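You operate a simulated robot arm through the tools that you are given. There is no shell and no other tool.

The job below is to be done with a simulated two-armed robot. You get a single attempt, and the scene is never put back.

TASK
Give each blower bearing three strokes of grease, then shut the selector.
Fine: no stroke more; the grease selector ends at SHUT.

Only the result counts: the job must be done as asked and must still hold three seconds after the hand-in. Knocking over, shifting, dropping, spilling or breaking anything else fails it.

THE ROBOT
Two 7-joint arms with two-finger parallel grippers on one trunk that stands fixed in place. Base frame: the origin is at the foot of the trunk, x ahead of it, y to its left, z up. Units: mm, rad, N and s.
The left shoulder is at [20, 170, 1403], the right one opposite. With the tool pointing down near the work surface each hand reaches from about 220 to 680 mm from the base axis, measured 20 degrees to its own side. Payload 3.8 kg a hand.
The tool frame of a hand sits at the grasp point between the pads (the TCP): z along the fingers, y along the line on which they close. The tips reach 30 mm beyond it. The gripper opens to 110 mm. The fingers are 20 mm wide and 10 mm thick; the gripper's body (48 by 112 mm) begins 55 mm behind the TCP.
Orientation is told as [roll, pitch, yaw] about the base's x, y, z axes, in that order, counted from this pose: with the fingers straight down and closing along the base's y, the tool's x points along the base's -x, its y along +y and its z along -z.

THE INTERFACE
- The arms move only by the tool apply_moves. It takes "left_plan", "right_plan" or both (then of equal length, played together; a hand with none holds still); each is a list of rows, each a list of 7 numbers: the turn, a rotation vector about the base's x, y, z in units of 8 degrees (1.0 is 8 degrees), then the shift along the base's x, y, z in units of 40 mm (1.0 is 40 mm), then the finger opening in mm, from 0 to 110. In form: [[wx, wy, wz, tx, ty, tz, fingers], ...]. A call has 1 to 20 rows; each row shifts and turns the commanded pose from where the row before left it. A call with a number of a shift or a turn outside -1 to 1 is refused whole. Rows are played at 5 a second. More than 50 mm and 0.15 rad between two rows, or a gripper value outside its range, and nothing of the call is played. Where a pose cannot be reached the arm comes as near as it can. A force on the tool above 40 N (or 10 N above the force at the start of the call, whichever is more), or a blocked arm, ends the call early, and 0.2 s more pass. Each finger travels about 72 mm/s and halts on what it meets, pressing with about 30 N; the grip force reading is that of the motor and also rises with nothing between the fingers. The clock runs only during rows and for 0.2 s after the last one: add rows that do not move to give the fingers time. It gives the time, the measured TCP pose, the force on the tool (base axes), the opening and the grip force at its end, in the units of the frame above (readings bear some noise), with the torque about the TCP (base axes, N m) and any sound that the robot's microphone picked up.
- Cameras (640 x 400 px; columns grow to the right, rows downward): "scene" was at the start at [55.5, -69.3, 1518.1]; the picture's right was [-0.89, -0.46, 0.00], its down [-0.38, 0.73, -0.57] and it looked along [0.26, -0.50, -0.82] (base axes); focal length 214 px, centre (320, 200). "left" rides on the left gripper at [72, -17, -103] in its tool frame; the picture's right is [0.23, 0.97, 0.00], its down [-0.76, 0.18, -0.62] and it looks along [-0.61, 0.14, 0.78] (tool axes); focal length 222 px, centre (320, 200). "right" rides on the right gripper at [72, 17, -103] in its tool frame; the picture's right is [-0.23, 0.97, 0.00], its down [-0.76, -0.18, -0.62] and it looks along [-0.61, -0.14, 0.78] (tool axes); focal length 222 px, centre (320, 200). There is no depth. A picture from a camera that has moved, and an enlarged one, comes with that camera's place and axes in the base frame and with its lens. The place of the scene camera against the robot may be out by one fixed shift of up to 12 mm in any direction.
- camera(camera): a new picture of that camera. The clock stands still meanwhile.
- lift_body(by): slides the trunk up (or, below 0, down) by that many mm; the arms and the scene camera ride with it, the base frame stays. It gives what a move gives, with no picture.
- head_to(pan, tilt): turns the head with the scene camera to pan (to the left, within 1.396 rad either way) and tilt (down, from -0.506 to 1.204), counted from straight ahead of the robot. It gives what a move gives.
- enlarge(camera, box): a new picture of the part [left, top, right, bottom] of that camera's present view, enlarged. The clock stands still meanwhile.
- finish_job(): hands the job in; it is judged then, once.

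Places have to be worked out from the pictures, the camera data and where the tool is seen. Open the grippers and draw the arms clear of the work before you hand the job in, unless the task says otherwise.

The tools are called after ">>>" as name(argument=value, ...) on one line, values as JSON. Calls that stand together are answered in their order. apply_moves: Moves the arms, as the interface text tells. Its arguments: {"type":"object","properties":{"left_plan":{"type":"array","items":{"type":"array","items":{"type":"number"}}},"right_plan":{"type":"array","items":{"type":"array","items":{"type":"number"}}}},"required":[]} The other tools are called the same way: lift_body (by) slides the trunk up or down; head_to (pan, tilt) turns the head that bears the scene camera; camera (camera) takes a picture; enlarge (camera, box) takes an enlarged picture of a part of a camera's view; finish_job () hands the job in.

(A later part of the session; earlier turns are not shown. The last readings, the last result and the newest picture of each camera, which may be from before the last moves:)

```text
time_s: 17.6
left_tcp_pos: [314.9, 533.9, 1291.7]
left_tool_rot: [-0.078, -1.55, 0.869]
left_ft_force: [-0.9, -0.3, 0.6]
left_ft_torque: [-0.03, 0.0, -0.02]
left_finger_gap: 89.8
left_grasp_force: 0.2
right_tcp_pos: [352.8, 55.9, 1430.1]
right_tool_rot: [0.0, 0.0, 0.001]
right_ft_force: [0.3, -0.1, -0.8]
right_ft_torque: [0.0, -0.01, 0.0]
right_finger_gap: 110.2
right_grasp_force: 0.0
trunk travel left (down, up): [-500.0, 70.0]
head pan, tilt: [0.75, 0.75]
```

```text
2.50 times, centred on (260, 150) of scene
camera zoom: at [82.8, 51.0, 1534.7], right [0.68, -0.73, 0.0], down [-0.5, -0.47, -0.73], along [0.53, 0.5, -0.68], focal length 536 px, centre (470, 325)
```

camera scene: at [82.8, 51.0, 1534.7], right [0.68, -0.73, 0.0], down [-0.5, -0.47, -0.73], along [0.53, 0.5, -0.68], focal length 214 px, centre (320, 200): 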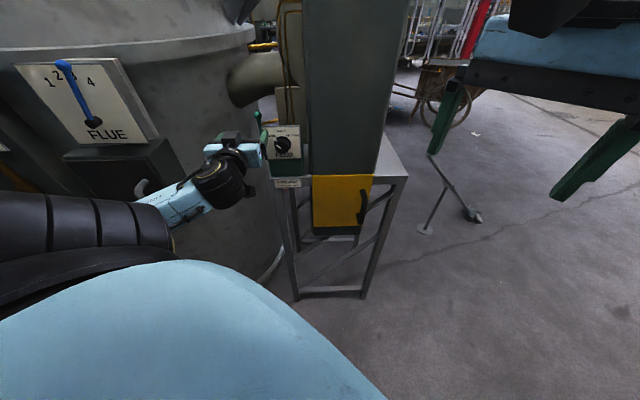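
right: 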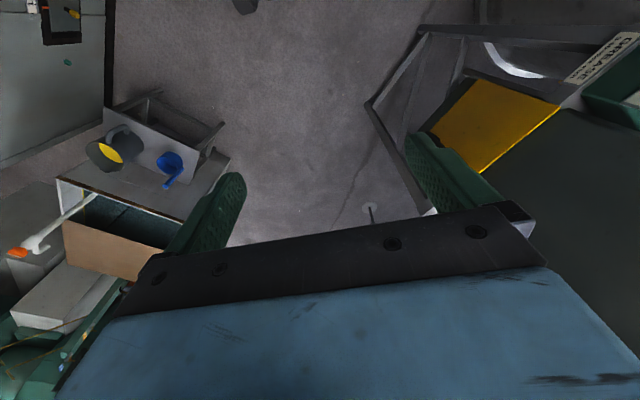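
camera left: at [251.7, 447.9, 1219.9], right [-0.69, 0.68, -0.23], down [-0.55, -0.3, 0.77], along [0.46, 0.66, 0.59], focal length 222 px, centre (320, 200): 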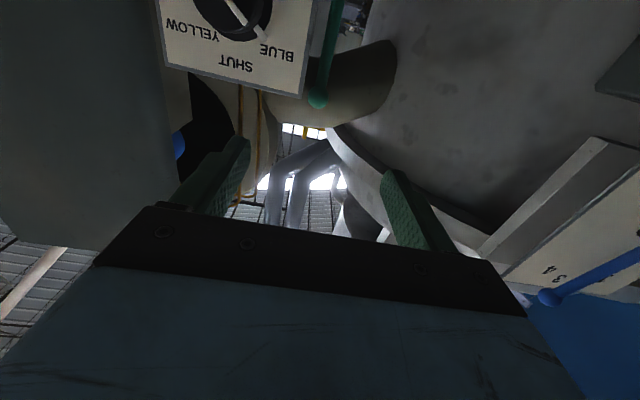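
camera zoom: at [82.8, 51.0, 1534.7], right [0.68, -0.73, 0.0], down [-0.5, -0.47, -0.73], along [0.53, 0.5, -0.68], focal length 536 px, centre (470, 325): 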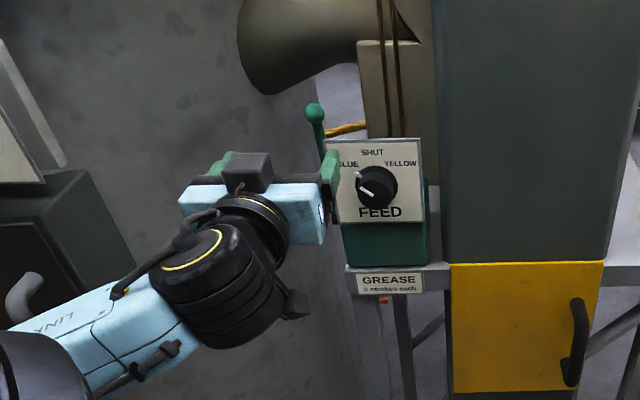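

Ball ≈ [434, 652, 1281], radius ~12 mm, with the furnace wall some 300 mm behind – clear. I tilt the hand 14° nose-down, raise it, and advance over the plate's top edge partway, fingers opened to 60.

>>> apply_moves(left_plan=[[-0.62, 0.62, 0, 0.08, 0.08, 0.4, 60], [-0.62, 0.62, 0, 0.08, 0.08, 0.4, 60], [0, 0, 0, 0.49, 0.49, -0.18, 60], [0, 0, 0, 0.49, 0.49, -0.18, 60], [0, 0, 0, 0, 0, 0, 60]])

>>> camera(camera="left")

>>> enlarge(camera="scene", box=[180, 70, 340, 230])

```text
time_s: 18.8
left_tcp_pos: [363.7, 583.5, 1304.8]
left_tool_rot: [0.0, -1.304, 0.79]
left_ft_force: [-0.6, -0.2, 0.3]
left_ft_torque: [0.04, 0.0, -0.06]
left_finger_gap: 59.9
left_grasp_force: 0.0
left hand out of reach, approached as far as the arm can: row 1
right_tcp_pos: [351.9, 55.2, 1430.8]
right_tool_rot: [0.001, -0.001, -0.001]
right_ft_force: [-0.2, -0.2, 1.2]
right_ft_torque: [0.01, 0.02, -0.01]
right_finger_gap: 109.9
right_grasp_force: 0.1
trunk travel left (down, up): [-500.0, 70.0]
head pan, tilt: [0.75, 0.75]
```

```text
taken
camera left: at [291.0, 487.4, 1262.4], right [-0.73, 0.64, -0.22], down [-0.41, -0.16, 0.9], along [0.54, 0.75, 0.38], focal length 222 px, centre (320, 200)
```

left: 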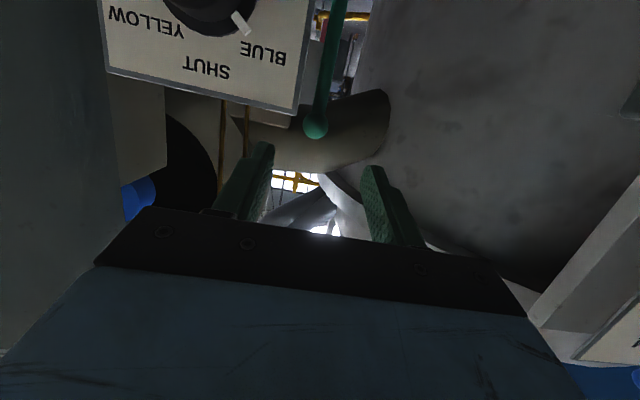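

```text
2.50 times, centred on (260, 150) of scene
camera zoom: at [82.0, 50.8, 1534.8], right [0.68, -0.73, 0.0], down [-0.5, -0.47, -0.73], along [0.54, 0.5, -0.68], focal length 536 px, centre (470, 325)
```

zoom: 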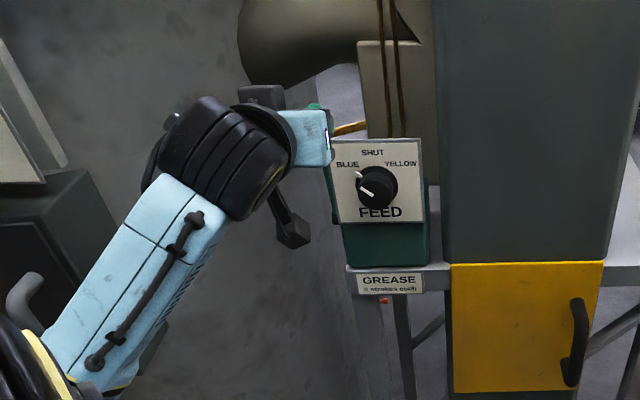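

The hand is lined up 15° nose-down with TCP at A≈670, d≈155. I enlarge once more to refine the ball position before going in.

>>> enlarge(camera="left", box=[220, 20, 420, 220])

```text
2.00 times, centred on (320, 120) of left
camera zoom: at [291.0, 487.4, 1262.4], right [-0.73, 0.64, -0.22], down [-0.41, -0.16, 0.9], along [0.54, 0.75, 0.38], focal length 444 px, centre (320, 360)
```

zoom: 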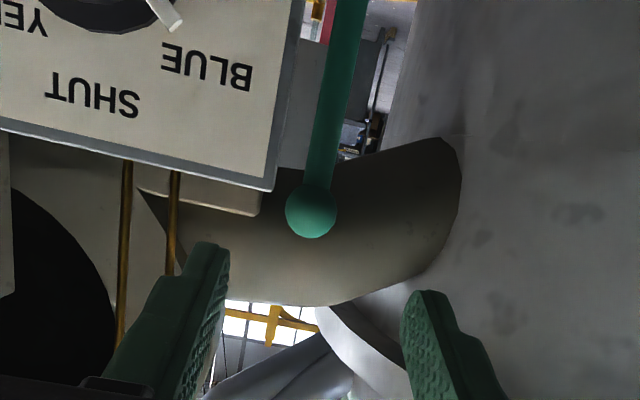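

Ball centre is ~4 mm right of the tool axis and 1–2 mm low; I correct that and advance 80 mm so the ball lies between the fingertips.

>>> apply_moves(left_plan=[[0, 0, 0, 0.37, 0.3375, -0.146, 50], [0, 0, 0, 0.37, 0.3375, -0.146, 50], [0, 0, 0, 0.37, 0.3375, -0.146, 50], [0, 0, 0, 0.37, 0.3375, -0.146, 50], [0, 0, 0, 0, 0, 0, 50]])

>>> enlarge(camera="left", box=[200, 60, 440, 260])

>>> enlarge(camera="scene", box=[200, 80, 320, 200])

```text
time_s: 20.0
left_tcp_pos: [422.5, 638.0, 1282.7]
left_tool_rot: [0.002, -1.306, 0.788]
left_ft_force: [-0.4, -0.8, 0.3]
left_ft_torque: [-0.01, 0.01, -0.03]
left_finger_gap: 50.2
left_grasp_force: 0.0
right_tcp_pos: [352.8, 55.0, 1430.2]
right_tool_rot: [0.0, 0.0, 0.001]
right_ft_force: [-0.2, -0.2, 0.0]
right_ft_torque: [-0.01, -0.02, -0.05]
right_finger_gap: 110.0
right_grasp_force: 0.2
trunk travel left (down, up): [-500.0, 70.0]
head pan, tilt: [0.75, 0.75]
```

```text
2.00 times, centred on (320, 160) of left
camera zoom: at [350.0, 541.5, 1239.4], right [-0.73, 0.64, -0.22], down [-0.41, -0.16, 0.9], along [0.54, 0.75, 0.38], focal length 444 px, centre (320, 280)
```

zoom: 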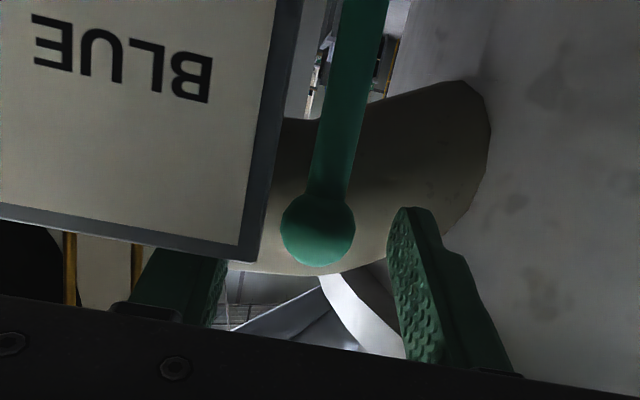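

```text
3.33 times, centred on (260, 140) of scene
camera zoom: at [82.3, 50.7, 1534.8], right [0.68, -0.73, 0.0], down [-0.5, -0.47, -0.73], along [0.54, 0.5, -0.68], focal length 715 px, centre (520, 400)
```

zoom: 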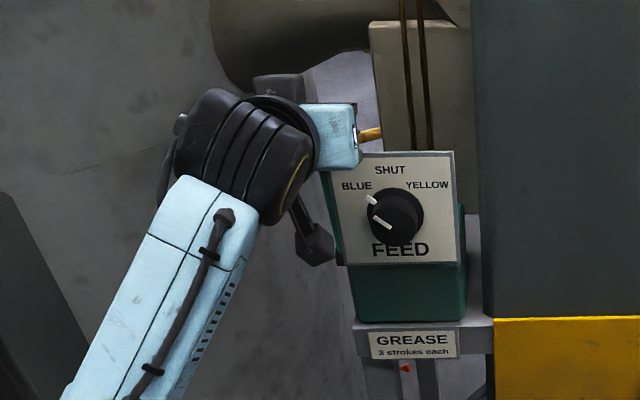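

Force is nil and the ball sits centred between the open fingers, 16–25 mm beyond the TCP. I go 5 mm further and close on the ball.

>>> apply_moves(left_plan=[[0, 0, 0, 0.085, 0.085, 0, 50], [0, 0, 0, 0, 0, 0, 30], [0, 0, 0, 0, 0, 0, 15], [0, 0, 0, 0, 0, 0, 15], [0, 0, 0, 0, 0, 0, 15]])

>>> enlarge(camera="left", box=[200, 60, 440, 260])

```text
time_s: 21.2
left_tcp_pos: [427.0, 641.4, 1282.8]
left_tool_rot: [-0.001, -1.304, 0.79]
left_ft_force: [-1.1, 1.5, 0.4]
left_ft_torque: [0.02, -0.02, 0.04]
left_finger_gap: 24.0
left_grasp_force: 45.0
right_tcp_pos: [352.6, 55.2, 1429.9]
right_tool_rot: [0.001, -0.001, 0.0]
right_ft_force: [0.4, -0.4, 0.9]
right_ft_torque: [0.0, -0.04, -0.01]
right_finger_gap: 110.0
right_grasp_force: 0.1
trunk travel left (down, up): [-500.0, 70.0]
head pan, tilt: [0.75, 0.75]
```

```text
2.00 times, centred on (320, 160) of left
camera zoom: at [353.8, 545.2, 1239.4], right [-0.73, 0.64, -0.22], down [-0.41, -0.16, 0.9], along [0.54, 0.75, 0.38], focal length 444 px, centre (320, 280)
```

zoom: 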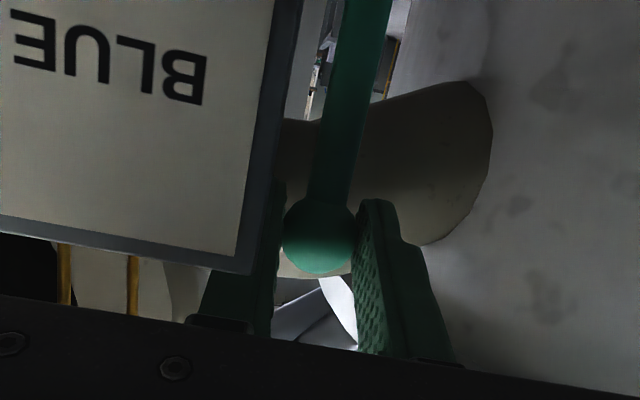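

The ball is gripped (gap 24 mm). I begin pulling it toward the robot gently, 20 mm, watching force and sound.

>>> apply_moves(left_plan=[[0, 0, 0, -0.177, -0.177, 0, 10], [0, 0, 0, -0.177, -0.177, -0.02, 10], [0, 0, 0, 0, 0, 0, 10]])

>>> enlarge(camera="left", box=[200, 60, 440, 260])

```text
time_s: 22.0
left_tcp_pos: [414.3, 628.6, 1279.7]
left_tool_rot: [-0.001, -1.297, 0.789]
left_ft_force: [3.0, 7.6, -7.6]
left_ft_torque: [0.28, -0.36, 0.04]
left_finger_gap: 24.0
left_grasp_force: 44.9
right_tcp_pos: [353.4, 56.8, 1429.5]
right_tool_rot: [-0.002, -0.001, -0.001]
right_ft_force: [-0.1, -0.5, 0.0]
right_ft_torque: [-0.02, 0.01, -0.01]
right_finger_gap: 110.0
right_grasp_force: 0.1
trunk travel left (down, up): [-500.0, 70.0]
head pan, tilt: [0.75, 0.75]
```

```text
2.00 times, centred on (320, 160) of left
camera zoom: at [340.9, 532.3, 1237.3], right [-0.74, 0.64, -0.22], down [-0.4, -0.16, 0.9], along [0.54, 0.75, 0.37], focal length 444 px, centre (320, 280)
```

zoom: 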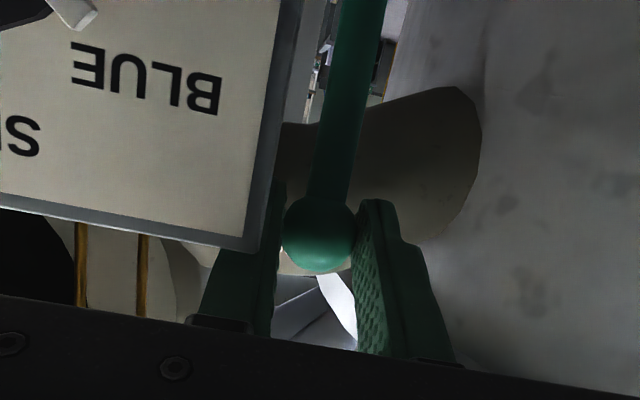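

The lever follows the hand: about 7 N pull, and the ball wants to drop along its arc (−8 N in z). I continue pulling with more downward component.

>>> apply_moves(left_plan=[[0, 0, 0, -0.177, -0.177, -0.12, 10], [0, 0, 0, -0.177, -0.177, -0.12, 10], [0, 0, 0, 0, 0, 0, 10]])

```text
time_s: 22.8
left_tcp_pos: [398.7, 613.4, 1274.1]
left_tool_rot: [-0.002, -1.306, 0.792]
left_ft_force: [3.8, 8.6, 3.2]
left_ft_torque: [0.93, -0.98, 0.07]
left_finger_gap: 23.8
left_grasp_force: 45.0
right_tcp_pos: [352.8, 56.0, 1428.9]
right_tool_rot: [0.001, -0.001, -0.002]
right_ft_force: [-0.2, 0.4, 0.9]
right_ft_torque: [0.03, -0.04, 0.01]
right_finger_gap: 109.8
right_grasp_force: 0.2
trunk travel left (down, up): [-500.0, 70.0]
head pan, tilt: [0.75, 0.75]
```

Pull force is steady ~9 N, with a twisting torque because the lever rotates in the grip. I go on pulling along the arc, letting the hand pitch up with the lever.

>>> apply_moves(left_plan=[[0.27, -0.27, 0, -0.177, -0.177, -0.08, 10], [0.27, -0.27, 0, -0.177, -0.177, -0.09, 10], [0, 0, 0, 0, 0, 0, 10]])

>>> camera(camera="left")

>>> enlarge(camera="scene", box=[180, 80, 320, 220])

```text
time_s: 23.6
left_tcp_pos: [383.8, 600.4, 1264.5]
left_tool_rot: [-0.002, -1.404, 0.79]
left_ft_force: [6.5, 5.6, -4.7]
left_ft_torque: [0.4, -0.43, -0.02]
left_finger_gap: 23.8
left_grasp_force: 45.4
right_tcp_pos: [354.2, 55.7, 1430.0]
right_tool_rot: [-0.001, 0.003, -0.001]
right_ft_force: [-0.8, -1.1, 0.2]
right_ft_torque: [0.0, -0.01, -0.01]
right_finger_gap: 110.1
right_grasp_force: 0.0
trunk travel left (down, up): [-500.0, 70.0]
head pan, tilt: [0.75, 0.75]
```

```text
taken
camera left: at [315.8, 507.4, 1208.5], right [-0.72, 0.66, -0.22], down [-0.47, -0.22, 0.85], along [0.51, 0.72, 0.47], focal length 222 px, centre (320, 200)
```

left: 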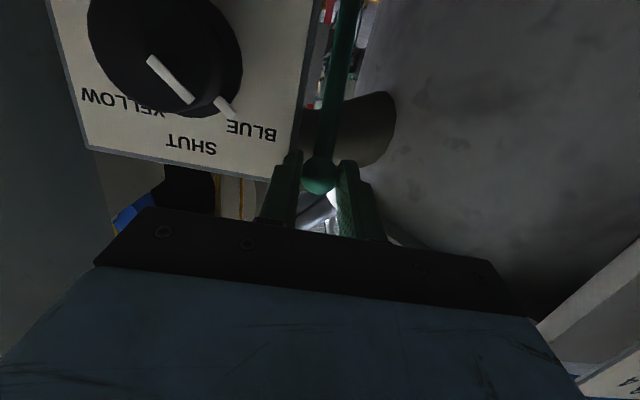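

```text
2.86 times, centred on (250, 150) of scene
camera zoom: at [84.2, 52.6, 1534.5], right [0.68, -0.73, 0.0], down [-0.5, -0.47, -0.73], along [0.53, 0.5, -0.68], focal length 613 px, centre (520, 343)
```

zoom: 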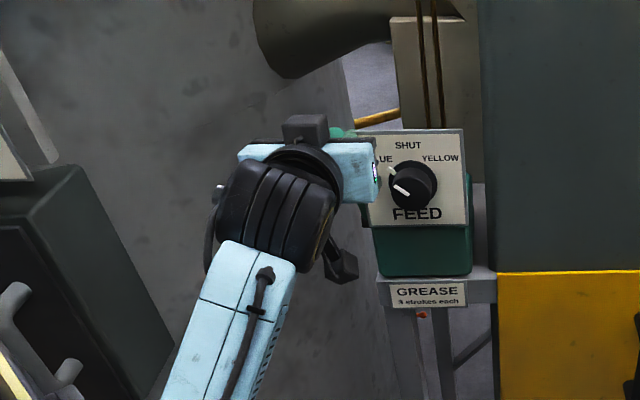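

The lever follows an arc (≈165 mm radius, pivot near A 790, z 1115) and is now at about 29° from vertical; knob still on BLUE. I keep pulling along that arc.

>>> apply_moves(left_plan=[[0.2, -0.2, 0, -0.189, -0.189, -0.16, 10], [0.2, -0.2, 0, -0.166, -0.166, -0.165, 10], [0.2, -0.2, 0, -0.157, -0.157, -0.18, 10], [0, 0, 0, 0, 0, 0, 10]])

```text
time_s: 24.6
left_tcp_pos: [365.1, 579.3, 1242.4]
left_tool_rot: [-0.03, -1.526, 0.82]
left_ft_force: [9.7, 10.6, -6.6]
left_ft_torque: [0.33, -0.42, -0.04]
left_finger_gap: 23.8
left_grasp_force: 45.5
right_tcp_pos: [354.5, 58.3, 1429.0]
right_tool_rot: [-0.003, 0.003, 0.0]
right_ft_force: [-0.5, 1.1, 0.5]
right_ft_torque: [0.01, 0.0, 0.0]
right_finger_gap: 110.1
right_grasp_force: 0.1
trunk travel left (down, up): [-500.0, 70.0]
head pan, tilt: [0.75, 0.75]
```

Ball is at ~41° along the arc, pull force rising a little; no sound yet. I continue the stroke with slightly more downward motion.

>>> apply_moves(left_plan=[[0.2, -0.2, 0, -0.13, -0.13, -0.235, 10], [0.2, -0.2, 0, -0.12, -0.12, -0.235, 10], [0, 0, 0, 0, 0, 0, 10]])

>>> enlarge(camera="left", box=[180, 0, 440, 260])

```text
time_s: 25.4
left_tcp_pos: [354.4, 568.8, 1226.7]
left_tool_rot: [-3.119, -1.534, -2.375]
left_ft_force: [5.0, 8.5, 1.4]
left_ft_torque: [0.78, -0.76, 0.06]
left_finger_gap: 23.8
left_grasp_force: 44.4
right_tcp_pos: [352.9, 55.2, 1429.9]
right_tool_rot: [-0.001, -0.001, 0.001]
right_ft_force: [0.1, 0.3, 0.6]
right_ft_torque: [0.01, 0.01, 0.0]
right_finger_gap: 110.0
right_grasp_force: 0.0
trunk travel left (down, up): [-500.0, 70.0]
head pan, tilt: [0.75, 0.75]
```

```text
1.54 times, centred on (310, 130) of left
camera zoom: at [294.2, 485.7, 1150.2], right [-0.69, 0.69, -0.23], down [-0.59, -0.34, 0.74], along [0.43, 0.64, 0.64], focal length 342 px, centre (335, 308)
```

zoom: 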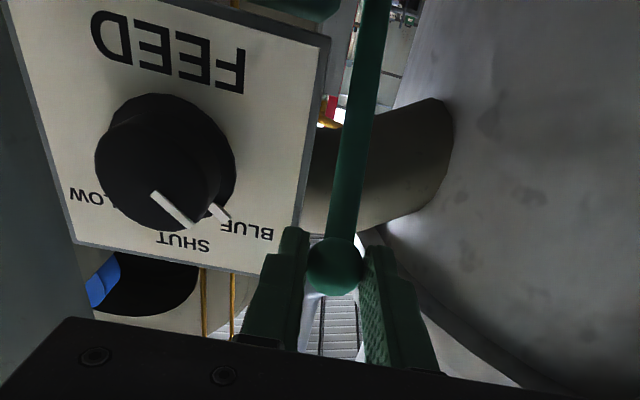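

Lever now about 48°, with ~7 N tangential force, no end stop yet. I continue further down the arc.

>>> apply_moves(left_plan=[[0.2, -0.2, 0, -0.134, -0.134, -0.215, 10], [0.2, -0.2, 0, -0.122, -0.122, -0.23, 10], [0, 0, 0, 0, 0, 0, 10]])

```text
time_s: 26.1
left_tcp_pos: [346.4, 561.8, 1214.5]
left_tool_rot: [-3.134, -1.442, -2.359]
left_ft_force: [18.5, 17.6, 5.1]
left_ft_torque: [-0.66, 0.61, 0.01]
left_finger_gap: 23.8
left_grasp_force: 44.9
right_tcp_pos: [355.9, 56.4, 1429.4]
right_tool_rot: [-0.001, 0.003, 0.0]
right_ft_force: [0.9, 0.5, 0.3]
right_ft_torque: [-0.01, 0.01, -0.04]
right_finger_gap: 109.8
right_grasp_force: 0.0
trunk travel left (down, up): [-500.0, 70.0]
head pan, tilt: [0.75, 0.75]
stopped in row 3 (left hand): the force on the tool passed its limit at 43 N (the readings are from after the stop); the commanded pose is now the measured one
```

The force limit tripped at the lever's end stop (about 53° from vertical, ~49° of travel) – a full pull. Now I return the lever along the fitted arc (radius 156, pivot A 782, z 1124) to rest.

>>> apply_moves(left_plan=[[-0.2, 0.2, 0, 0.152, 0.152, 0.2775, 10], [-0.2, 0.2, 0, 0.164, 0.164, 0.2575, 10], [-0.2, 0.2, 0, 0.18, 0.18, 0.2375, 10], [-0.2, 0.2, 0, 0.194, 0.194, 0.215, 10], [-0.2, 0.2, 0, 0.207, 0.207, 0.1875, 10], [-0.2, 0.2, 0, 0.217, 0.217, 0.165, 10], [-0.2, 0.2, 0, 0.2245, 0.2245, 0.1375, 10], [-0.2, 0.2, 0, 0.233, 0.233, 0.1075, 10], [0, 0, 0, 0, 0, 0, 10]])

>>> camera(camera="left")

>>> camera(camera="scene")

```text
time_s: 28.1
left_tcp_pos: [406.4, 621.4, 1280.1]
left_tool_rot: [0.002, -1.388, 0.788]
left_ft_force: [-2.4, -5.6, -4.6]
left_ft_torque: [-0.63, 0.57, -0.06]
left_finger_gap: 23.8
left_grasp_force: 44.9
right_tcp_pos: [352.6, 54.7, 1429.2]
right_tool_rot: [-0.001, 0.0, 0.0]
right_ft_force: [-1.2, 0.4, -0.1]
right_ft_torque: [0.0, 0.02, -0.02]
right_finger_gap: 110.0
right_grasp_force: 0.1
trunk travel left (down, up): [-500.0, 70.0]
head pan, tilt: [0.75, 0.75]
```

```text
taken
camera left: at [336.2, 527.8, 1226.9], right [-0.72, 0.66, -0.22], down [-0.46, -0.21, 0.86], along [0.52, 0.72, 0.45], focal length 222 px, centre (320, 200)
```

left: 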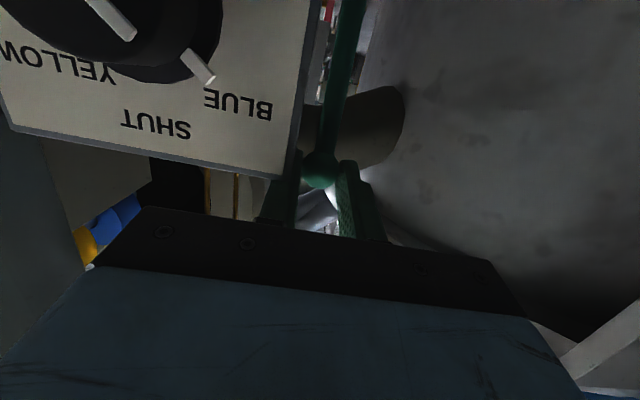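

```text
taken
camera scene: at [82.5, 50.4, 1534.8], right [0.68, -0.73, 0.0], down [-0.5, -0.46, -0.73], along [0.54, 0.5, -0.68], focal length 214 px, centre (320, 200)
```

scene: 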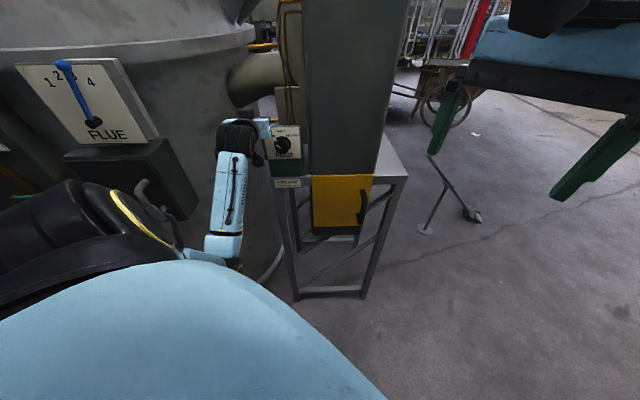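

The return also needed ~6 N (friction, no spring), so I must push it fully back. I move the remaining ~29 mm to the original rest position.

>>> apply_moves(left_plan=[[-0.2, 0.2, 0, 0.25, 0.25, 0.03, 10], [-0.2, 0.2, 0, 0.26, 0.26, 0.03, 10], [0, 0, 0, 0.03, 0.03, 0, 10], [0, 0, 0, 0, 0, 0, 10]])

>>> enlarge(camera="left", box=[200, 60, 440, 260])

```text
time_s: 29.1
left_tcp_pos: [423.7, 640.9, 1286.0]
left_tool_rot: [0.005, -1.313, 0.788]
left_ft_force: [-15.4, -13.7, 11.4]
left_ft_torque: [0.35, -0.35, -0.01]
left_finger_gap: 23.8
left_grasp_force: 44.4
right_tcp_pos: [348.8, 50.3, 1430.7]
right_tool_rot: [0.003, -0.003, 0.001]
right_ft_force: [-0.4, 0.8, -0.1]
right_ft_torque: [-0.05, 0.02, 0.0]
right_finger_gap: 109.9
right_grasp_force: 0.0
trunk travel left (down, up): [-500.0, 70.0]
head pan, tilt: [0.75, 0.75]
```

```text
2.00 times, centred on (320, 160) of left
camera zoom: at [352.3, 543.7, 1241.5], right [-0.73, 0.64, -0.22], down [-0.41, -0.17, 0.89], along [0.54, 0.75, 0.39], focal length 444 px, centre (320, 280)
```

zoom: 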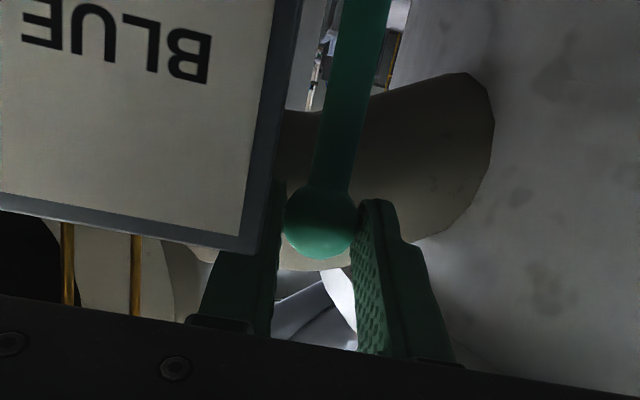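

The lever is pressed against its rest stop (≈20 N), so stroke 1 on BLUE is complete. I start stroke 2 along the reversed arc, first part.

>>> apply_moves(left_plan=[[0.2, -0.2, 0, -0.193, -0.193, -0.0425, 10], [0.2, -0.2, 0, -0.237, -0.237, -0.08, 10], [0.2, -0.2, 0, -0.233, -0.233, -0.1075, 10], [0.2, -0.2, 0, -0.2245, -0.2245, -0.1375, 10], [0.2, -0.2, 0, -0.217, -0.217, -0.165, 10], [0.2, -0.2, 0, -0.207, -0.207, -0.1875, 10], [0.2, -0.2, 0, -0.194, -0.194, -0.215, 10], [0, 0, 0, 0, 0, 0, 10]])

```text
time_s: 30.9
left_tcp_pos: [367.4, 581.1, 1242.5]
left_tool_rot: [-3.11, -1.56, -2.381]
left_ft_force: [-3.5, -2.0, 10.5]
left_ft_torque: [0.51, -0.44, 0.03]
left_finger_gap: 23.7
left_grasp_force: 45.3
right_tcp_pos: [351.3, 52.7, 1430.2]
right_tool_rot: [0.001, 0.0, 0.0]
right_ft_force: [0.4, -0.7, -0.8]
right_ft_torque: [0.02, 0.02, -0.02]
right_finger_gap: 109.9
right_grasp_force: 0.1
trunk travel left (down, up): [-500.0, 70.0]
head pan, tilt: [0.75, 0.75]
```

The lever is at ~42°; forces are small. I finish the pull down to the end stop.

>>> apply_moves(left_plan=[[0.2, -0.2, 0, -0.216, -0.216, -0.175, 10], [0.2, -0.2, 0, -0.173, -0.173, -0.245, 10], [0.2, -0.2, 0, -0.152, -0.152, -0.2775, 10], [0, 0, 0, -0.08, -0.08, -0.15, 10], [0, 0, 0, 0, 0, 0, 10]])

>>> enlarge(camera="left", box=[180, 0, 440, 260])

```text
time_s: 32.0
left_tcp_pos: [346.8, 561.4, 1211.9]
left_tool_rot: [-3.132, -1.432, -2.363]
left_ft_force: [19.4, 19.1, 5.7]
left_ft_torque: [-0.61, 0.65, -0.01]
left_finger_gap: 23.9
left_grasp_force: 44.9
right_tcp_pos: [356.2, 58.5, 1428.4]
right_tool_rot: [-0.003, 0.003, -0.002]
right_ft_force: [-0.5, 0.0, -0.4]
right_ft_torque: [0.0, 0.0, 0.0]
right_finger_gap: 110.0
right_grasp_force: 0.2
trunk travel left (down, up): [-500.0, 70.0]
head pan, tilt: [0.75, 0.75]
stopped in row 5 (left hand): the force on the tool passed its limit at 43 N (the readings are from after the stop); the commanded pose is now the measured one
```

```text
1.54 times, centred on (310, 130) of left
camera zoom: at [292.4, 483.8, 1125.5], right [-0.67, 0.71, -0.23], down [-0.64, -0.39, 0.67], along [0.38, 0.59, 0.71], focal length 342 px, centre (335, 308)
```

zoom: 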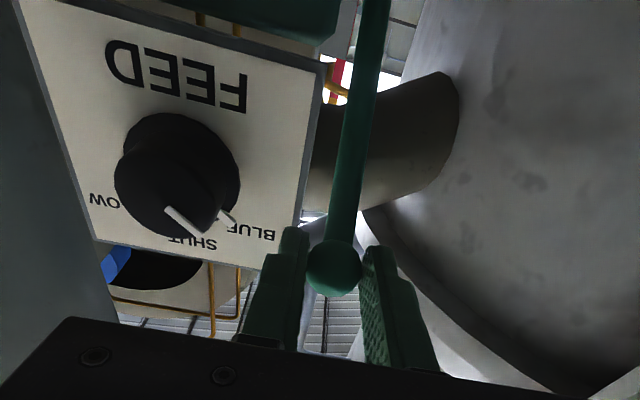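

Same end stop reached (43 N at the same place): full pull 2. I return the lever to its rest stop in one go.

>>> apply_moves(left_plan=[[-0.2, 0.2, 0, 0.152, 0.152, 0.2775, 10], [-0.2, 0.2, 0, 0.164, 0.164, 0.2575, 10], [-0.2, 0.2, 0, 0.18, 0.18, 0.2375, 10], [-0.2, 0.2, 0, 0.194, 0.194, 0.215, 10], [-0.2, 0.2, 0, 0.207, 0.207, 0.1875, 10], [-0.2, 0.2, 0, 0.217, 0.217, 0.165, 10], [-0.2, 0.2, 0, 0.2245, 0.2245, 0.1375, 10], [-0.2, 0.2, 0, 0.233, 0.233, 0.1075, 10], [-0.2, 0.2, 0, 0.237, 0.237, 0.08, 10], [-0.2, 0.2, 0, 0.193, 0.193, 0.05, 10], [0, 0, 0, 0.035, 0.035, 0.0, 10], [0, 0, 0, 0, 0, 0, 10]])

>>> enlarge(camera="left", box=[200, 60, 440, 260])

```text
time_s: 34.6
left_tcp_pos: [423.0, 638.4, 1284.5]
left_tool_rot: [0.004, -1.321, 0.788]
left_ft_force: [-5.9, -6.3, 4.4]
left_ft_torque: [-0.66, 0.72, -0.02]
left_finger_gap: 23.8
left_grasp_force: 45.4
right_tcp_pos: [351.9, 53.4, 1430.9]
right_tool_rot: [0.001, 0.0, -0.001]
right_ft_force: [-0.4, 0.4, 0.7]
right_ft_torque: [0.04, -0.04, 0.0]
right_finger_gap: 109.8
right_grasp_force: 0.0
trunk travel left (down, up): [-500.0, 70.0]
head pan, tilt: [0.75, 0.75]
```

```text
2.00 times, centred on (320, 160) of left
camera zoom: at [351.1, 542.5, 1239.7], right [-0.73, 0.65, -0.22], down [-0.42, -0.17, 0.89], along [0.54, 0.74, 0.4], focal length 444 px, centre (320, 280)
```

zoom: 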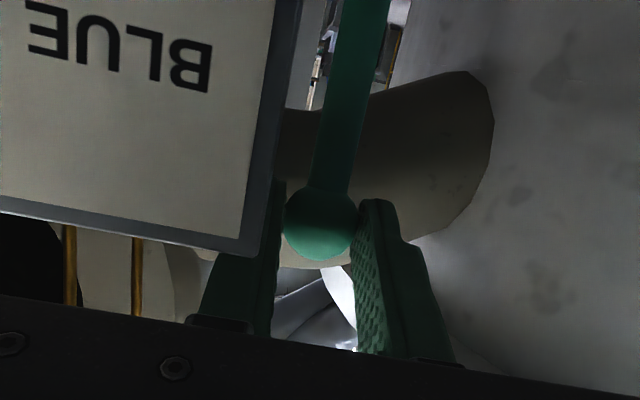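

Nearly at rest (A 750.5, 9 N). I push a further 4 mm to be sure the lever reaches its rest stop.

>>> apply_moves(left_plan=[[0, 0, 0, 0.05, 0.05, -0.03, 10], [0, 0, 0, 0.04, 0.04, 0, 10], [0, 0, 0, 0, 0, 0, 10]])

```text
time_s: 35.4
left_tcp_pos: [423.9, 639.4, 1285.3]
left_tool_rot: [0.002, -1.322, 0.786]
left_ft_force: [-21.1, -20.7, 5.6]
left_ft_torque: [-0.39, 0.41, 0.03]
left_finger_gap: 23.9
left_grasp_force: 44.8
right_tcp_pos: [348.3, 49.5, 1432.0]
right_tool_rot: [0.003, -0.002, 0.0]
right_ft_force: [0.0, 0.0, -0.1]
right_ft_torque: [-0.01, -0.01, -0.03]
right_finger_gap: 110.1
right_grasp_force: 0.1
trunk travel left (down, up): [-500.0, 70.0]
head pan, tilt: [0.75, 0.75]
```

Lever is firmly on its rest stop (30 N): stroke 2 complete. Now stroke 3 on BLUE, full pull in one call.

>>> apply_moves(left_plan=[[0.2, -0.2, 0, -0.193, -0.193, -0.03, 10], [0.2, -0.2, 0, -0.237, -0.237, -0.06, 10], [0.2, -0.2, 0, -0.233, -0.233, -0.1075, 10], [0.2, -0.2, 0, -0.2245, -0.2245, -0.1375, 10], [0.2, -0.2, 0, -0.217, -0.217, -0.165, 10], [0.2, -0.2, 0, -0.207, -0.207, -0.1875, 10], [0.2, -0.2, 0, -0.194, -0.194, -0.215, 10], [0.2, -0.2, 0, -0.205, -0.205, -0.195, 10], [0.2, -0.2, 0, -0.173, -0.173, -0.245, 10], [0.2, -0.2, 0, -0.152, -0.152, -0.2775, 10], [0, 0, 0, -0.08, -0.08, -0.15, 10], [0, 0, 0, 0, 0, 0, 10]])

```text
time_s: 38.0
left_tcp_pos: [346.0, 561.6, 1212.0]
left_tool_rot: [-3.138, -1.422, -2.356]
left_ft_force: [22.3, 22.9, 24.0]
left_ft_torque: [0.28, -0.35, -0.01]
left_finger_gap: 23.8
left_grasp_force: 45.2
right_tcp_pos: [355.7, 56.2, 1429.2]
right_tool_rot: [-0.003, 0.002, -0.001]
right_ft_force: [0.2, -0.7, -0.4]
right_ft_torque: [-0.03, -0.01, -0.04]
right_finger_gap: 109.7
right_grasp_force: 0.1
trunk travel left (down, up): [-500.0, 70.0]
head pan, tilt: [0.75, 0.75]
```

End stop reached again (≈40 N tangential at the same place). I return the lever to the rest stop.

>>> apply_moves(left_plan=[[0, 0, 0, 0.07, 0.07, 0.12, 10], [-0.2, 0.2, 0, 0.152, 0.152, 0.2775, 10], [-0.2, 0.2, 0, 0.164, 0.164, 0.2575, 10], [-0.2, 0.2, 0, 0.18, 0.18, 0.2375, 10], [-0.2, 0.2, 0, 0.194, 0.194, 0.215, 10], [-0.2, 0.2, 0, 0.207, 0.207, 0.1875, 10], [-0.2, 0.2, 0, 0.217, 0.217, 0.165, 10], [-0.2, 0.2, 0, 0.2245, 0.2245, 0.1375, 10], [-0.2, 0.2, 0, 0.233, 0.233, 0.1075, 10], [-0.2, 0.2, 0, 0.237, 0.237, 0.08, 10], [-0.2, 0.2, 0, 0.193, 0.193, 0.04, 10], [0, 0, 0, 0.07, 0.07, -0.02, 10], [0, 0, 0, 0, 0, 0, 10]])

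>>> enlarge(camera="left", box=[200, 60, 440, 260])

```text
time_s: 40.8
left_tcp_pos: [426.0, 640.8, 1285.7]
left_tool_rot: [0.002, -1.315, 0.787]
left_ft_force: [-27.8, -27.4, -14.0]
left_ft_torque: [-0.3, 0.29, 0.0]
left_finger_gap: 23.9
left_grasp_force: 45.1
right_tcp_pos: [347.5, 50.5, 1432.0]
right_tool_rot: [0.005, -0.004, 0.0]
right_ft_force: [0.2, -0.4, 0.4]
right_ft_torque: [-0.02, 0.0, 0.01]
right_finger_gap: 109.9
right_grasp_force: 0.0
trunk travel left (down, up): [-500.0, 70.0]
head pan, tilt: [0.75, 0.75]
```

```text
2.00 times, centred on (320, 160) of left
camera zoom: at [353.5, 545.0, 1240.2], right [-0.73, 0.65, -0.22], down [-0.42, -0.17, 0.89], along [0.54, 0.75, 0.39], focal length 444 px, centre (320, 280)
```

zoom: 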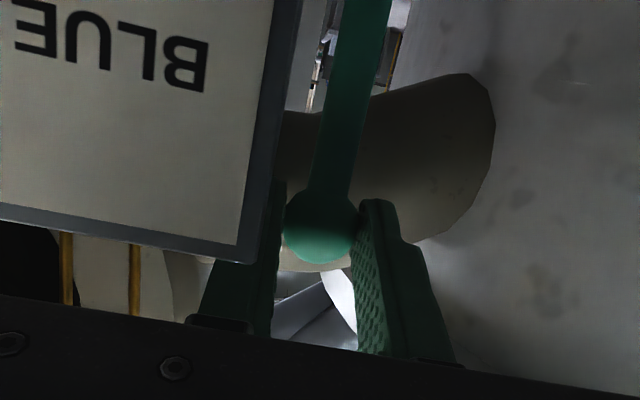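

Lever is back at its rest stop – three strokes given to BLUE. I relax the push, open the fingers, and withdraw along the approach line.

>>> apply_moves(left_plan=[[0, 0, 0, -0.09, -0.09, 0, 10], [0, 0, 0, 0, 0, 0, 30], [0, 0, 0, 0, 0, 0, 50], [0, 0, 0, 0, 0, 0, 50]])

>>> enlarge(camera="left", box=[200, 60, 440, 260])

```text
time_s: 41.8
left_tcp_pos: [426.3, 641.4, 1283.0]
left_tool_rot: [0.002, -1.319, 0.789]
left_ft_force: [0.1, 0.3, -0.3]
left_ft_torque: [0.04, 0.0, -0.01]
left_finger_gap: 49.9
left_grasp_force: 0.1
right_tcp_pos: [353.5, 54.2, 1429.9]
right_tool_rot: [0.0, -0.002, 0.002]
right_ft_force: [0.2, 0.4, 0.1]
right_ft_torque: [0.03, 0.0, 0.03]
right_finger_gap: 110.0
right_grasp_force: 0.1
trunk travel left (down, up): [-500.0, 70.0]
head pan, tilt: [0.75, 0.75]
```

```text
2.00 times, centred on (320, 160) of left
camera zoom: at [353.8, 545.3, 1238.2], right [-0.73, 0.65, -0.22], down [-0.42, -0.17, 0.89], along [0.54, 0.75, 0.39], focal length 444 px, centre (320, 280)
```

zoom: 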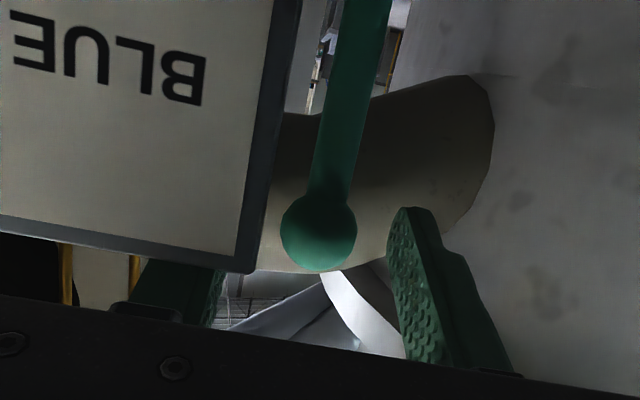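

Released cleanly with the lever at rest. I withdraw back and up along the tool axis to clear the plate.

>>> apply_moves(left_plan=[[0, 0, 0, -0.345, -0.345, 0.14, 50], [0, 0, 0, -0.345, -0.345, 0.14, 50], [0, 0, 0, -0.345, -0.345, 0.14, 50], [0, 0, 0, -0.345, -0.345, 0.14, 50], [0, 0, 0, -0.4, -0.4, 0, 70], [0.4, -0.4, 0, -0.4, -0.4, 0, 90], [0.4, -0.4, 0, -0.3, -0.3, -0.2, 90], [0, 0, 0, 0, 0, 0, 90]])

>>> camera(camera="scene")

>>> camera(camera="left")

```text
time_s: 43.6
left_tcp_pos: [327.1, 542.4, 1297.0]
left_tool_rot: [-0.001, -1.476, 0.791]
left_ft_force: [1.1, 0.7, 0.7]
left_ft_torque: [-0.01, 0.0, -0.02]
left_finger_gap: 90.0
left_grasp_force: 0.0
right_tcp_pos: [353.6, 55.1, 1429.1]
right_tool_rot: [0.001, 0.0, 0.002]
right_ft_force: [0.3, 0.2, 0.7]
right_ft_torque: [-0.01, -0.01, 0.0]
right_finger_gap: 110.0
right_grasp_force: 0.0
trunk travel left (down, up): [-500.0, 70.0]
head pan, tilt: [0.75, 0.75]
```

```text
taken
camera scene: at [83.1, 51.3, 1534.7], right [0.68, -0.73, 0.0], down [-0.5, -0.47, -0.73], along [0.53, 0.5, -0.68], focal length 214 px, centre (320, 200)
```

scene: 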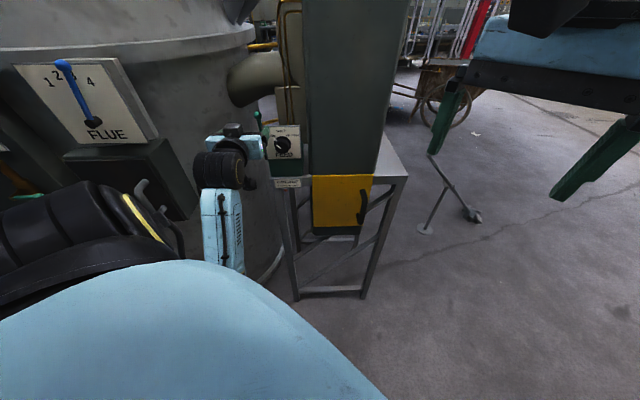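

```text
taken
camera left: at [260.0, 451.9, 1234.0], right [-0.71, 0.67, -0.23], down [-0.51, -0.26, 0.82], along [0.49, 0.69, 0.53], focal length 222 px, centre (320, 200)
```

left: 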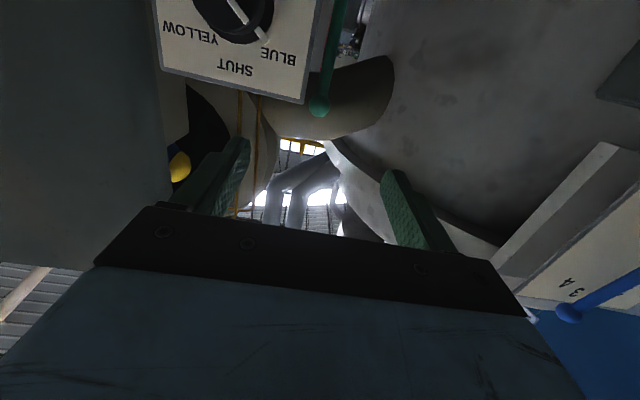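

The hand is clear. I see a yellow cap behind the guard where previously a blue one showed – probably the two bearings; I enlarge to check this and the knob.

>>> enlarge(camera="left", box=[100, 60, 300, 240])

>>> enlarge(camera="scene", box=[240, 90, 320, 190])

```text
2.22 times, centred on (200, 150) of left
camera zoom: at [260.0, 451.9, 1234.0], right [-0.71, 0.67, -0.23], down [-0.51, -0.26, 0.82], along [0.49, 0.69, 0.53], focal length 494 px, centre (587, 311)
```

zoom: 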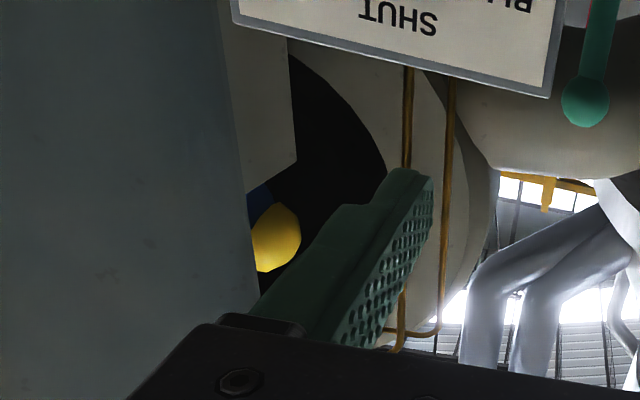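

```text
4.00 times, centred on (280, 140) of scene
camera zoom: at [83.1, 51.3, 1534.7], right [0.68, -0.73, 0.0], down [-0.5, -0.47, -0.73], along [0.53, 0.5, -0.68], focal length 858 px, centre (480, 440)
```

zoom: 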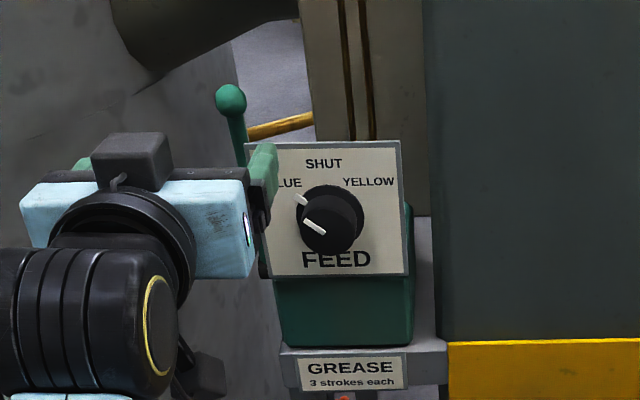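

Both blue and yellow bearing caps are visible behind the guard, and the knob still points to BLUE. I move back in front of the knob with the hand level.

>>> apply_moves(left_plan=[[0.24, -0.24, 0, 0.281, -0.3875, -0.506, 90], [0.237, -0.237, 0, 0.281, -0.3875, -0.506, 90], [0, 0, 0, 0.281, -0.3875, -0.506, 90], [0, 0, 0, 0.281, -0.3875, -0.506, 100], [0, 0, 0, 0, 0, 0, 100]])

>>> camera(camera="left")

```text
time_s: 44.8
left_tcp_pos: [371.2, 480.0, 1215.1]
left_tool_rot: [-0.496, -1.57, 1.289]
left_ft_force: [0.0, 0.0, 0.1]
left_ft_torque: [0.02, 0.02, -0.04]
left_finger_gap: 99.9
left_grasp_force: 0.1
right_tcp_pos: [351.8, 56.0, 1430.0]
right_tool_rot: [0.0, -0.001, 0.001]
right_ft_force: [0.9, 0.0, -0.7]
right_ft_torque: [-0.03, -0.02, -0.06]
right_finger_gap: 110.1
right_grasp_force: 0.0
trunk travel left (down, up): [-500.0, 70.0]
head pan, tilt: [0.75, 0.75]
```

```text
taken
camera left: at [309.4, 394.8, 1143.3], right [-0.69, 0.69, -0.23], down [-0.56, -0.32, 0.76], along [0.45, 0.66, 0.61], focal length 222 px, centre (320, 200)
```

left: 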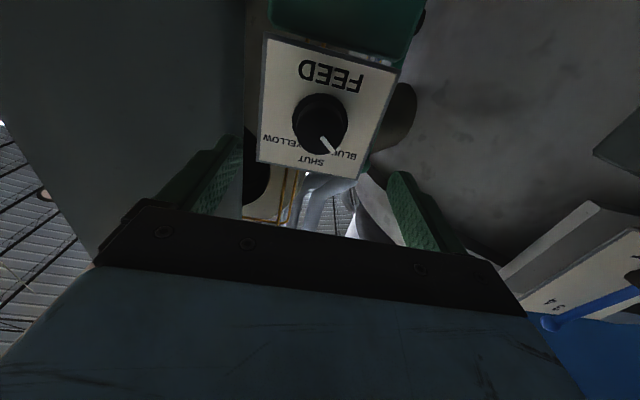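

In position in front of the knob. I test in free space how far the wrist can roll clockwise (+) here, at a safe distance.

>>> apply_moves(left_plan=[[0.663, 0.663, 0, 0.17, 0.17, 0, 100], [0.663, 0.663, 0, 0.17, 0.17, 0, 100], [0.663, 0.663, 0, 0.17, 0.17, 0, 100], [0.663, 0.663, 0, 0, 0, 0, 100], [0.663, 0.663, 0, 0, 0, 0, 100], [0, 0, 0, 0, 0, 0, 100]])

>>> camera(camera="scene")

```text
time_s: 46.2
left_tcp_pos: [392.6, 500.4, 1216.0]
left_tool_rot: [1.576, -0.917, -0.783]
left_ft_force: [-0.2, 0.5, 0.2]
left_ft_torque: [0.02, 0.01, 0.0]
left_finger_gap: 100.1
left_grasp_force: 0.0
right_tcp_pos: [352.8, 54.8, 1429.4]
right_tool_rot: [-0.001, 0.0, 0.0]
right_ft_force: [0.1, -0.5, 0.5]
right_ft_torque: [-0.02, 0.0, -0.04]
right_finger_gap: 110.2
right_grasp_force: 0.0
trunk travel left (down, up): [-500.0, 70.0]
head pan, tilt: [0.75, 0.75]
```

```text
taken
camera scene: at [82.7, 50.8, 1534.7], right [0.68, -0.73, 0.0], down [-0.5, -0.47, -0.73], along [0.53, 0.5, -0.68], focal length 214 px, centre (320, 200)
```

scene: 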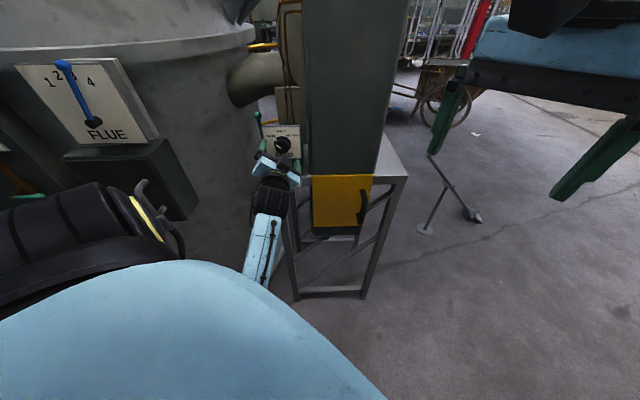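

+37.5° roll is reached without trouble; I test up to about +67°.

>>> apply_moves(left_plan=[[0.663, 0.663, 0, 0, 0, 0, 100], [0.663, 0.663, 0, 0, 0, 0, 100], [0.663, 0.663, 0, 0, 0, 0, 100], [0.663, 0.663, 0, 0, 0, 0, 100], [0, 0, 0, 0, 0, 0, 100]])

>>> camera(camera="left")

```text
time_s: 47.4
left_tcp_pos: [391.3, 499.4, 1215.8]
left_tool_rot: [1.573, -0.392, -0.785]
left_ft_force: [-0.8, 0.3, -0.1]
left_ft_torque: [0.01, 0.0, 0.01]
left_finger_gap: 100.0
left_grasp_force: 0.1
right_tcp_pos: [352.4, 53.3, 1429.5]
right_tool_rot: [0.001, -0.001, 0.0]
right_ft_force: [0.9, 0.4, 0.0]
right_ft_torque: [-0.02, 0.0, -0.02]
right_finger_gap: 109.8
right_grasp_force: 0.0
trunk travel left (down, up): [-500.0, 70.0]
head pan, tilt: [0.75, 0.75]
```

```text
taken
camera left: at [275.3, 469.6, 1172.0], right [-0.41, 0.41, 0.81], down [0.01, -0.89, 0.45], along [0.91, 0.2, 0.37], focal length 222 px, centre (320, 200)
```

left: 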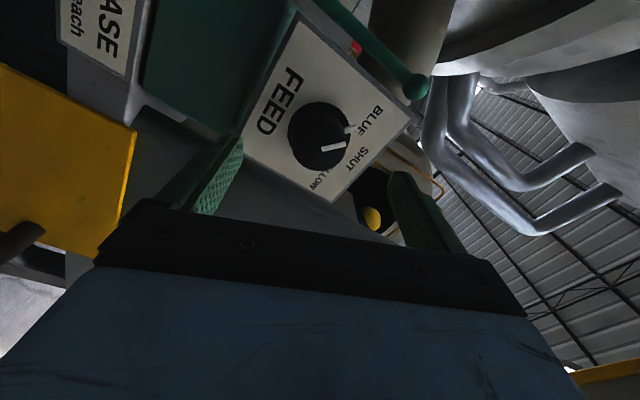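

+67° is also reachable, so one clockwise turn from −30° to +70° roll will bring the knob from BLUE to YELLOW. I roll back to −30° at this stand-off.

>>> apply_moves(left_plan=[[-0.663, -0.663, 0, 0, 0, 0, 100], [-0.663, -0.663, 0, 0, 0, 0, 100], [-0.663, -0.663, 0, 0, 0, 0, 100], [-0.663, -0.663, 0, 0, 0, 0, 100], [-0.663, -0.663, 0, 0, 0, 0, 100], [-0.663, -0.663, 0, 0, 0, 0, 100], [-0.663, -0.663, 0, 0, 0, 0, 100], [-0.663, -0.663, 0, 0, 0, 0, 100], [-0.663, -0.663, 0, 0, 0, 0, 100], [-0.663, -0.663, 0, 0, 0, 0, 100], [-0.663, -0.663, 0, 0, 0, 0, 100], [-0.663, -0.663, 0, 0, 0, 0, 100], [-0.663, -0.663, 0, 0, 0, 0, 100], [0, 0, 0, 0, 0, 0, 100]])

>>> camera(camera="left")

```text
time_s: 50.4
left_tcp_pos: [392.6, 500.6, 1216.5]
left_tool_rot: [-1.568, -1.044, 2.354]
left_ft_force: [0.8, 0.6, 0.7]
left_ft_torque: [-0.01, -0.02, -0.02]
left_finger_gap: 100.0
left_grasp_force: 0.0
right_tcp_pos: [352.0, 54.0, 1430.6]
right_tool_rot: [-0.001, 0.001, 0.001]
right_ft_force: [0.1, -1.6, -0.7]
right_ft_torque: [-0.01, 0.01, 0.0]
right_finger_gap: 110.0
right_grasp_force: 0.0
trunk travel left (down, up): [-500.0, 70.0]
head pan, tilt: [0.75, 0.75]
```

```text
taken
camera left: at [353.9, 390.6, 1162.2], right [-0.52, 0.51, -0.69], down [-0.82, -0.06, 0.57], along [0.25, 0.86, 0.45], focal length 222 px, centre (320, 200)
```

left: 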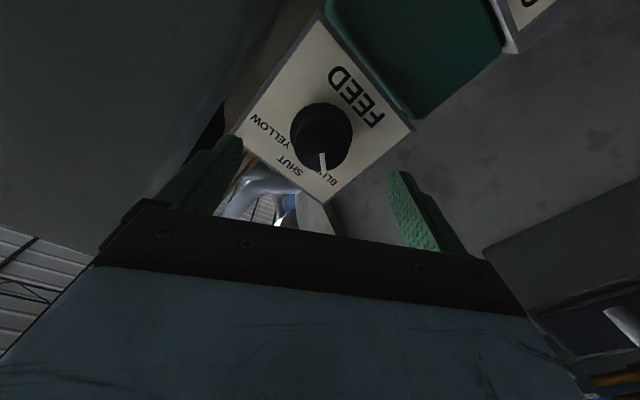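

Roll is −30°. I enlarge to check the knob's centre against the tool axis before going in.

>>> enlarge(camera="left", box=[250, 70, 400, 220])

```text
2.67 times, centred on (325, 145) of left
camera zoom: at [353.9, 390.6, 1162.2], right [-0.52, 0.51, -0.69], down [-0.82, -0.06, 0.57], along [0.25, 0.86, 0.45], focal length 592 px, centre (307, 347)
```

zoom: 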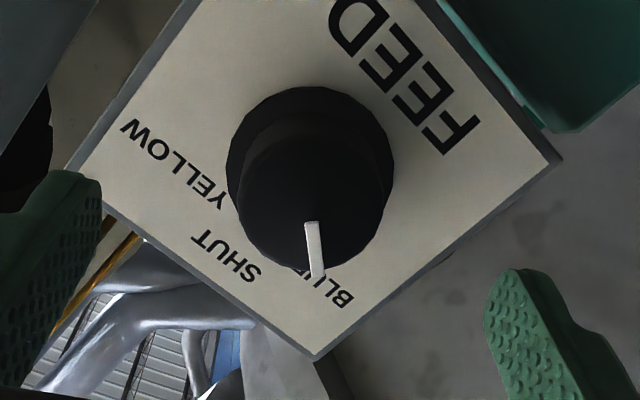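

The skirt and knob outlines match a knob exactly on the tool axis, front face 26 mm proud of the plate. I advance 38 mm and close on the knob.

>>> apply_moves(left_plan=[[0, 0, 0, 0.336, 0.336, 0, 100], [0, 0, 0, 0.336, 0.336, 0, 100], [0, 0, 0, 0, 0, 0, 60], [0, 0, 0, 0, 0, 0, 30], [0, 0, 0, 0, 0, 0, 20], [0, 0, 0, 0, 0, 0, 20], [0, 0, 0, 0, 0, 0, 20]])

>>> enlarge(camera="left", box=[220, 70, 420, 250])

```text
time_s: 52.0
left_tcp_pos: [418.5, 526.3, 1215.4]
left_tool_rot: [-1.563, -1.047, 2.353]
left_ft_force: [-4.6, 2.2, -5.1]
left_ft_torque: [0.29, -0.25, -0.24]
left_finger_gap: 41.7
left_grasp_force: 45.2
right_tcp_pos: [351.2, 54.5, 1429.8]
right_tool_rot: [0.0, -0.001, 0.0]
right_ft_force: [0.6, -0.1, -0.9]
right_ft_torque: [-0.01, 0.02, -0.02]
right_finger_gap: 110.1
right_grasp_force: 0.1
trunk travel left (down, up): [-500.0, 70.0]
head pan, tilt: [0.75, 0.75]
```

```text
2.22 times, centred on (320, 160) of left
camera zoom: at [380.2, 418.3, 1161.5], right [-0.52, 0.51, -0.68], down [-0.82, -0.06, 0.57], along [0.25, 0.86, 0.45], focal length 494 px, centre (320, 289)
```

zoom: 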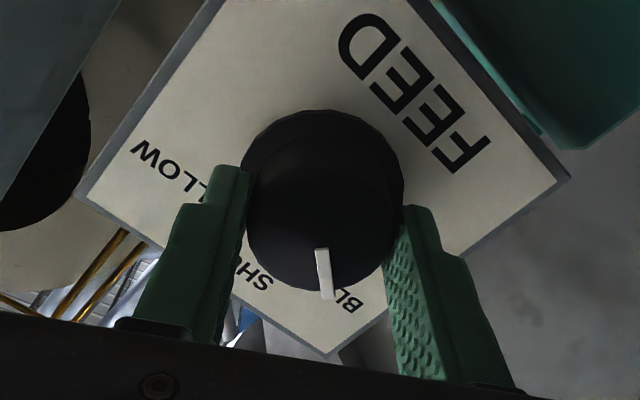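

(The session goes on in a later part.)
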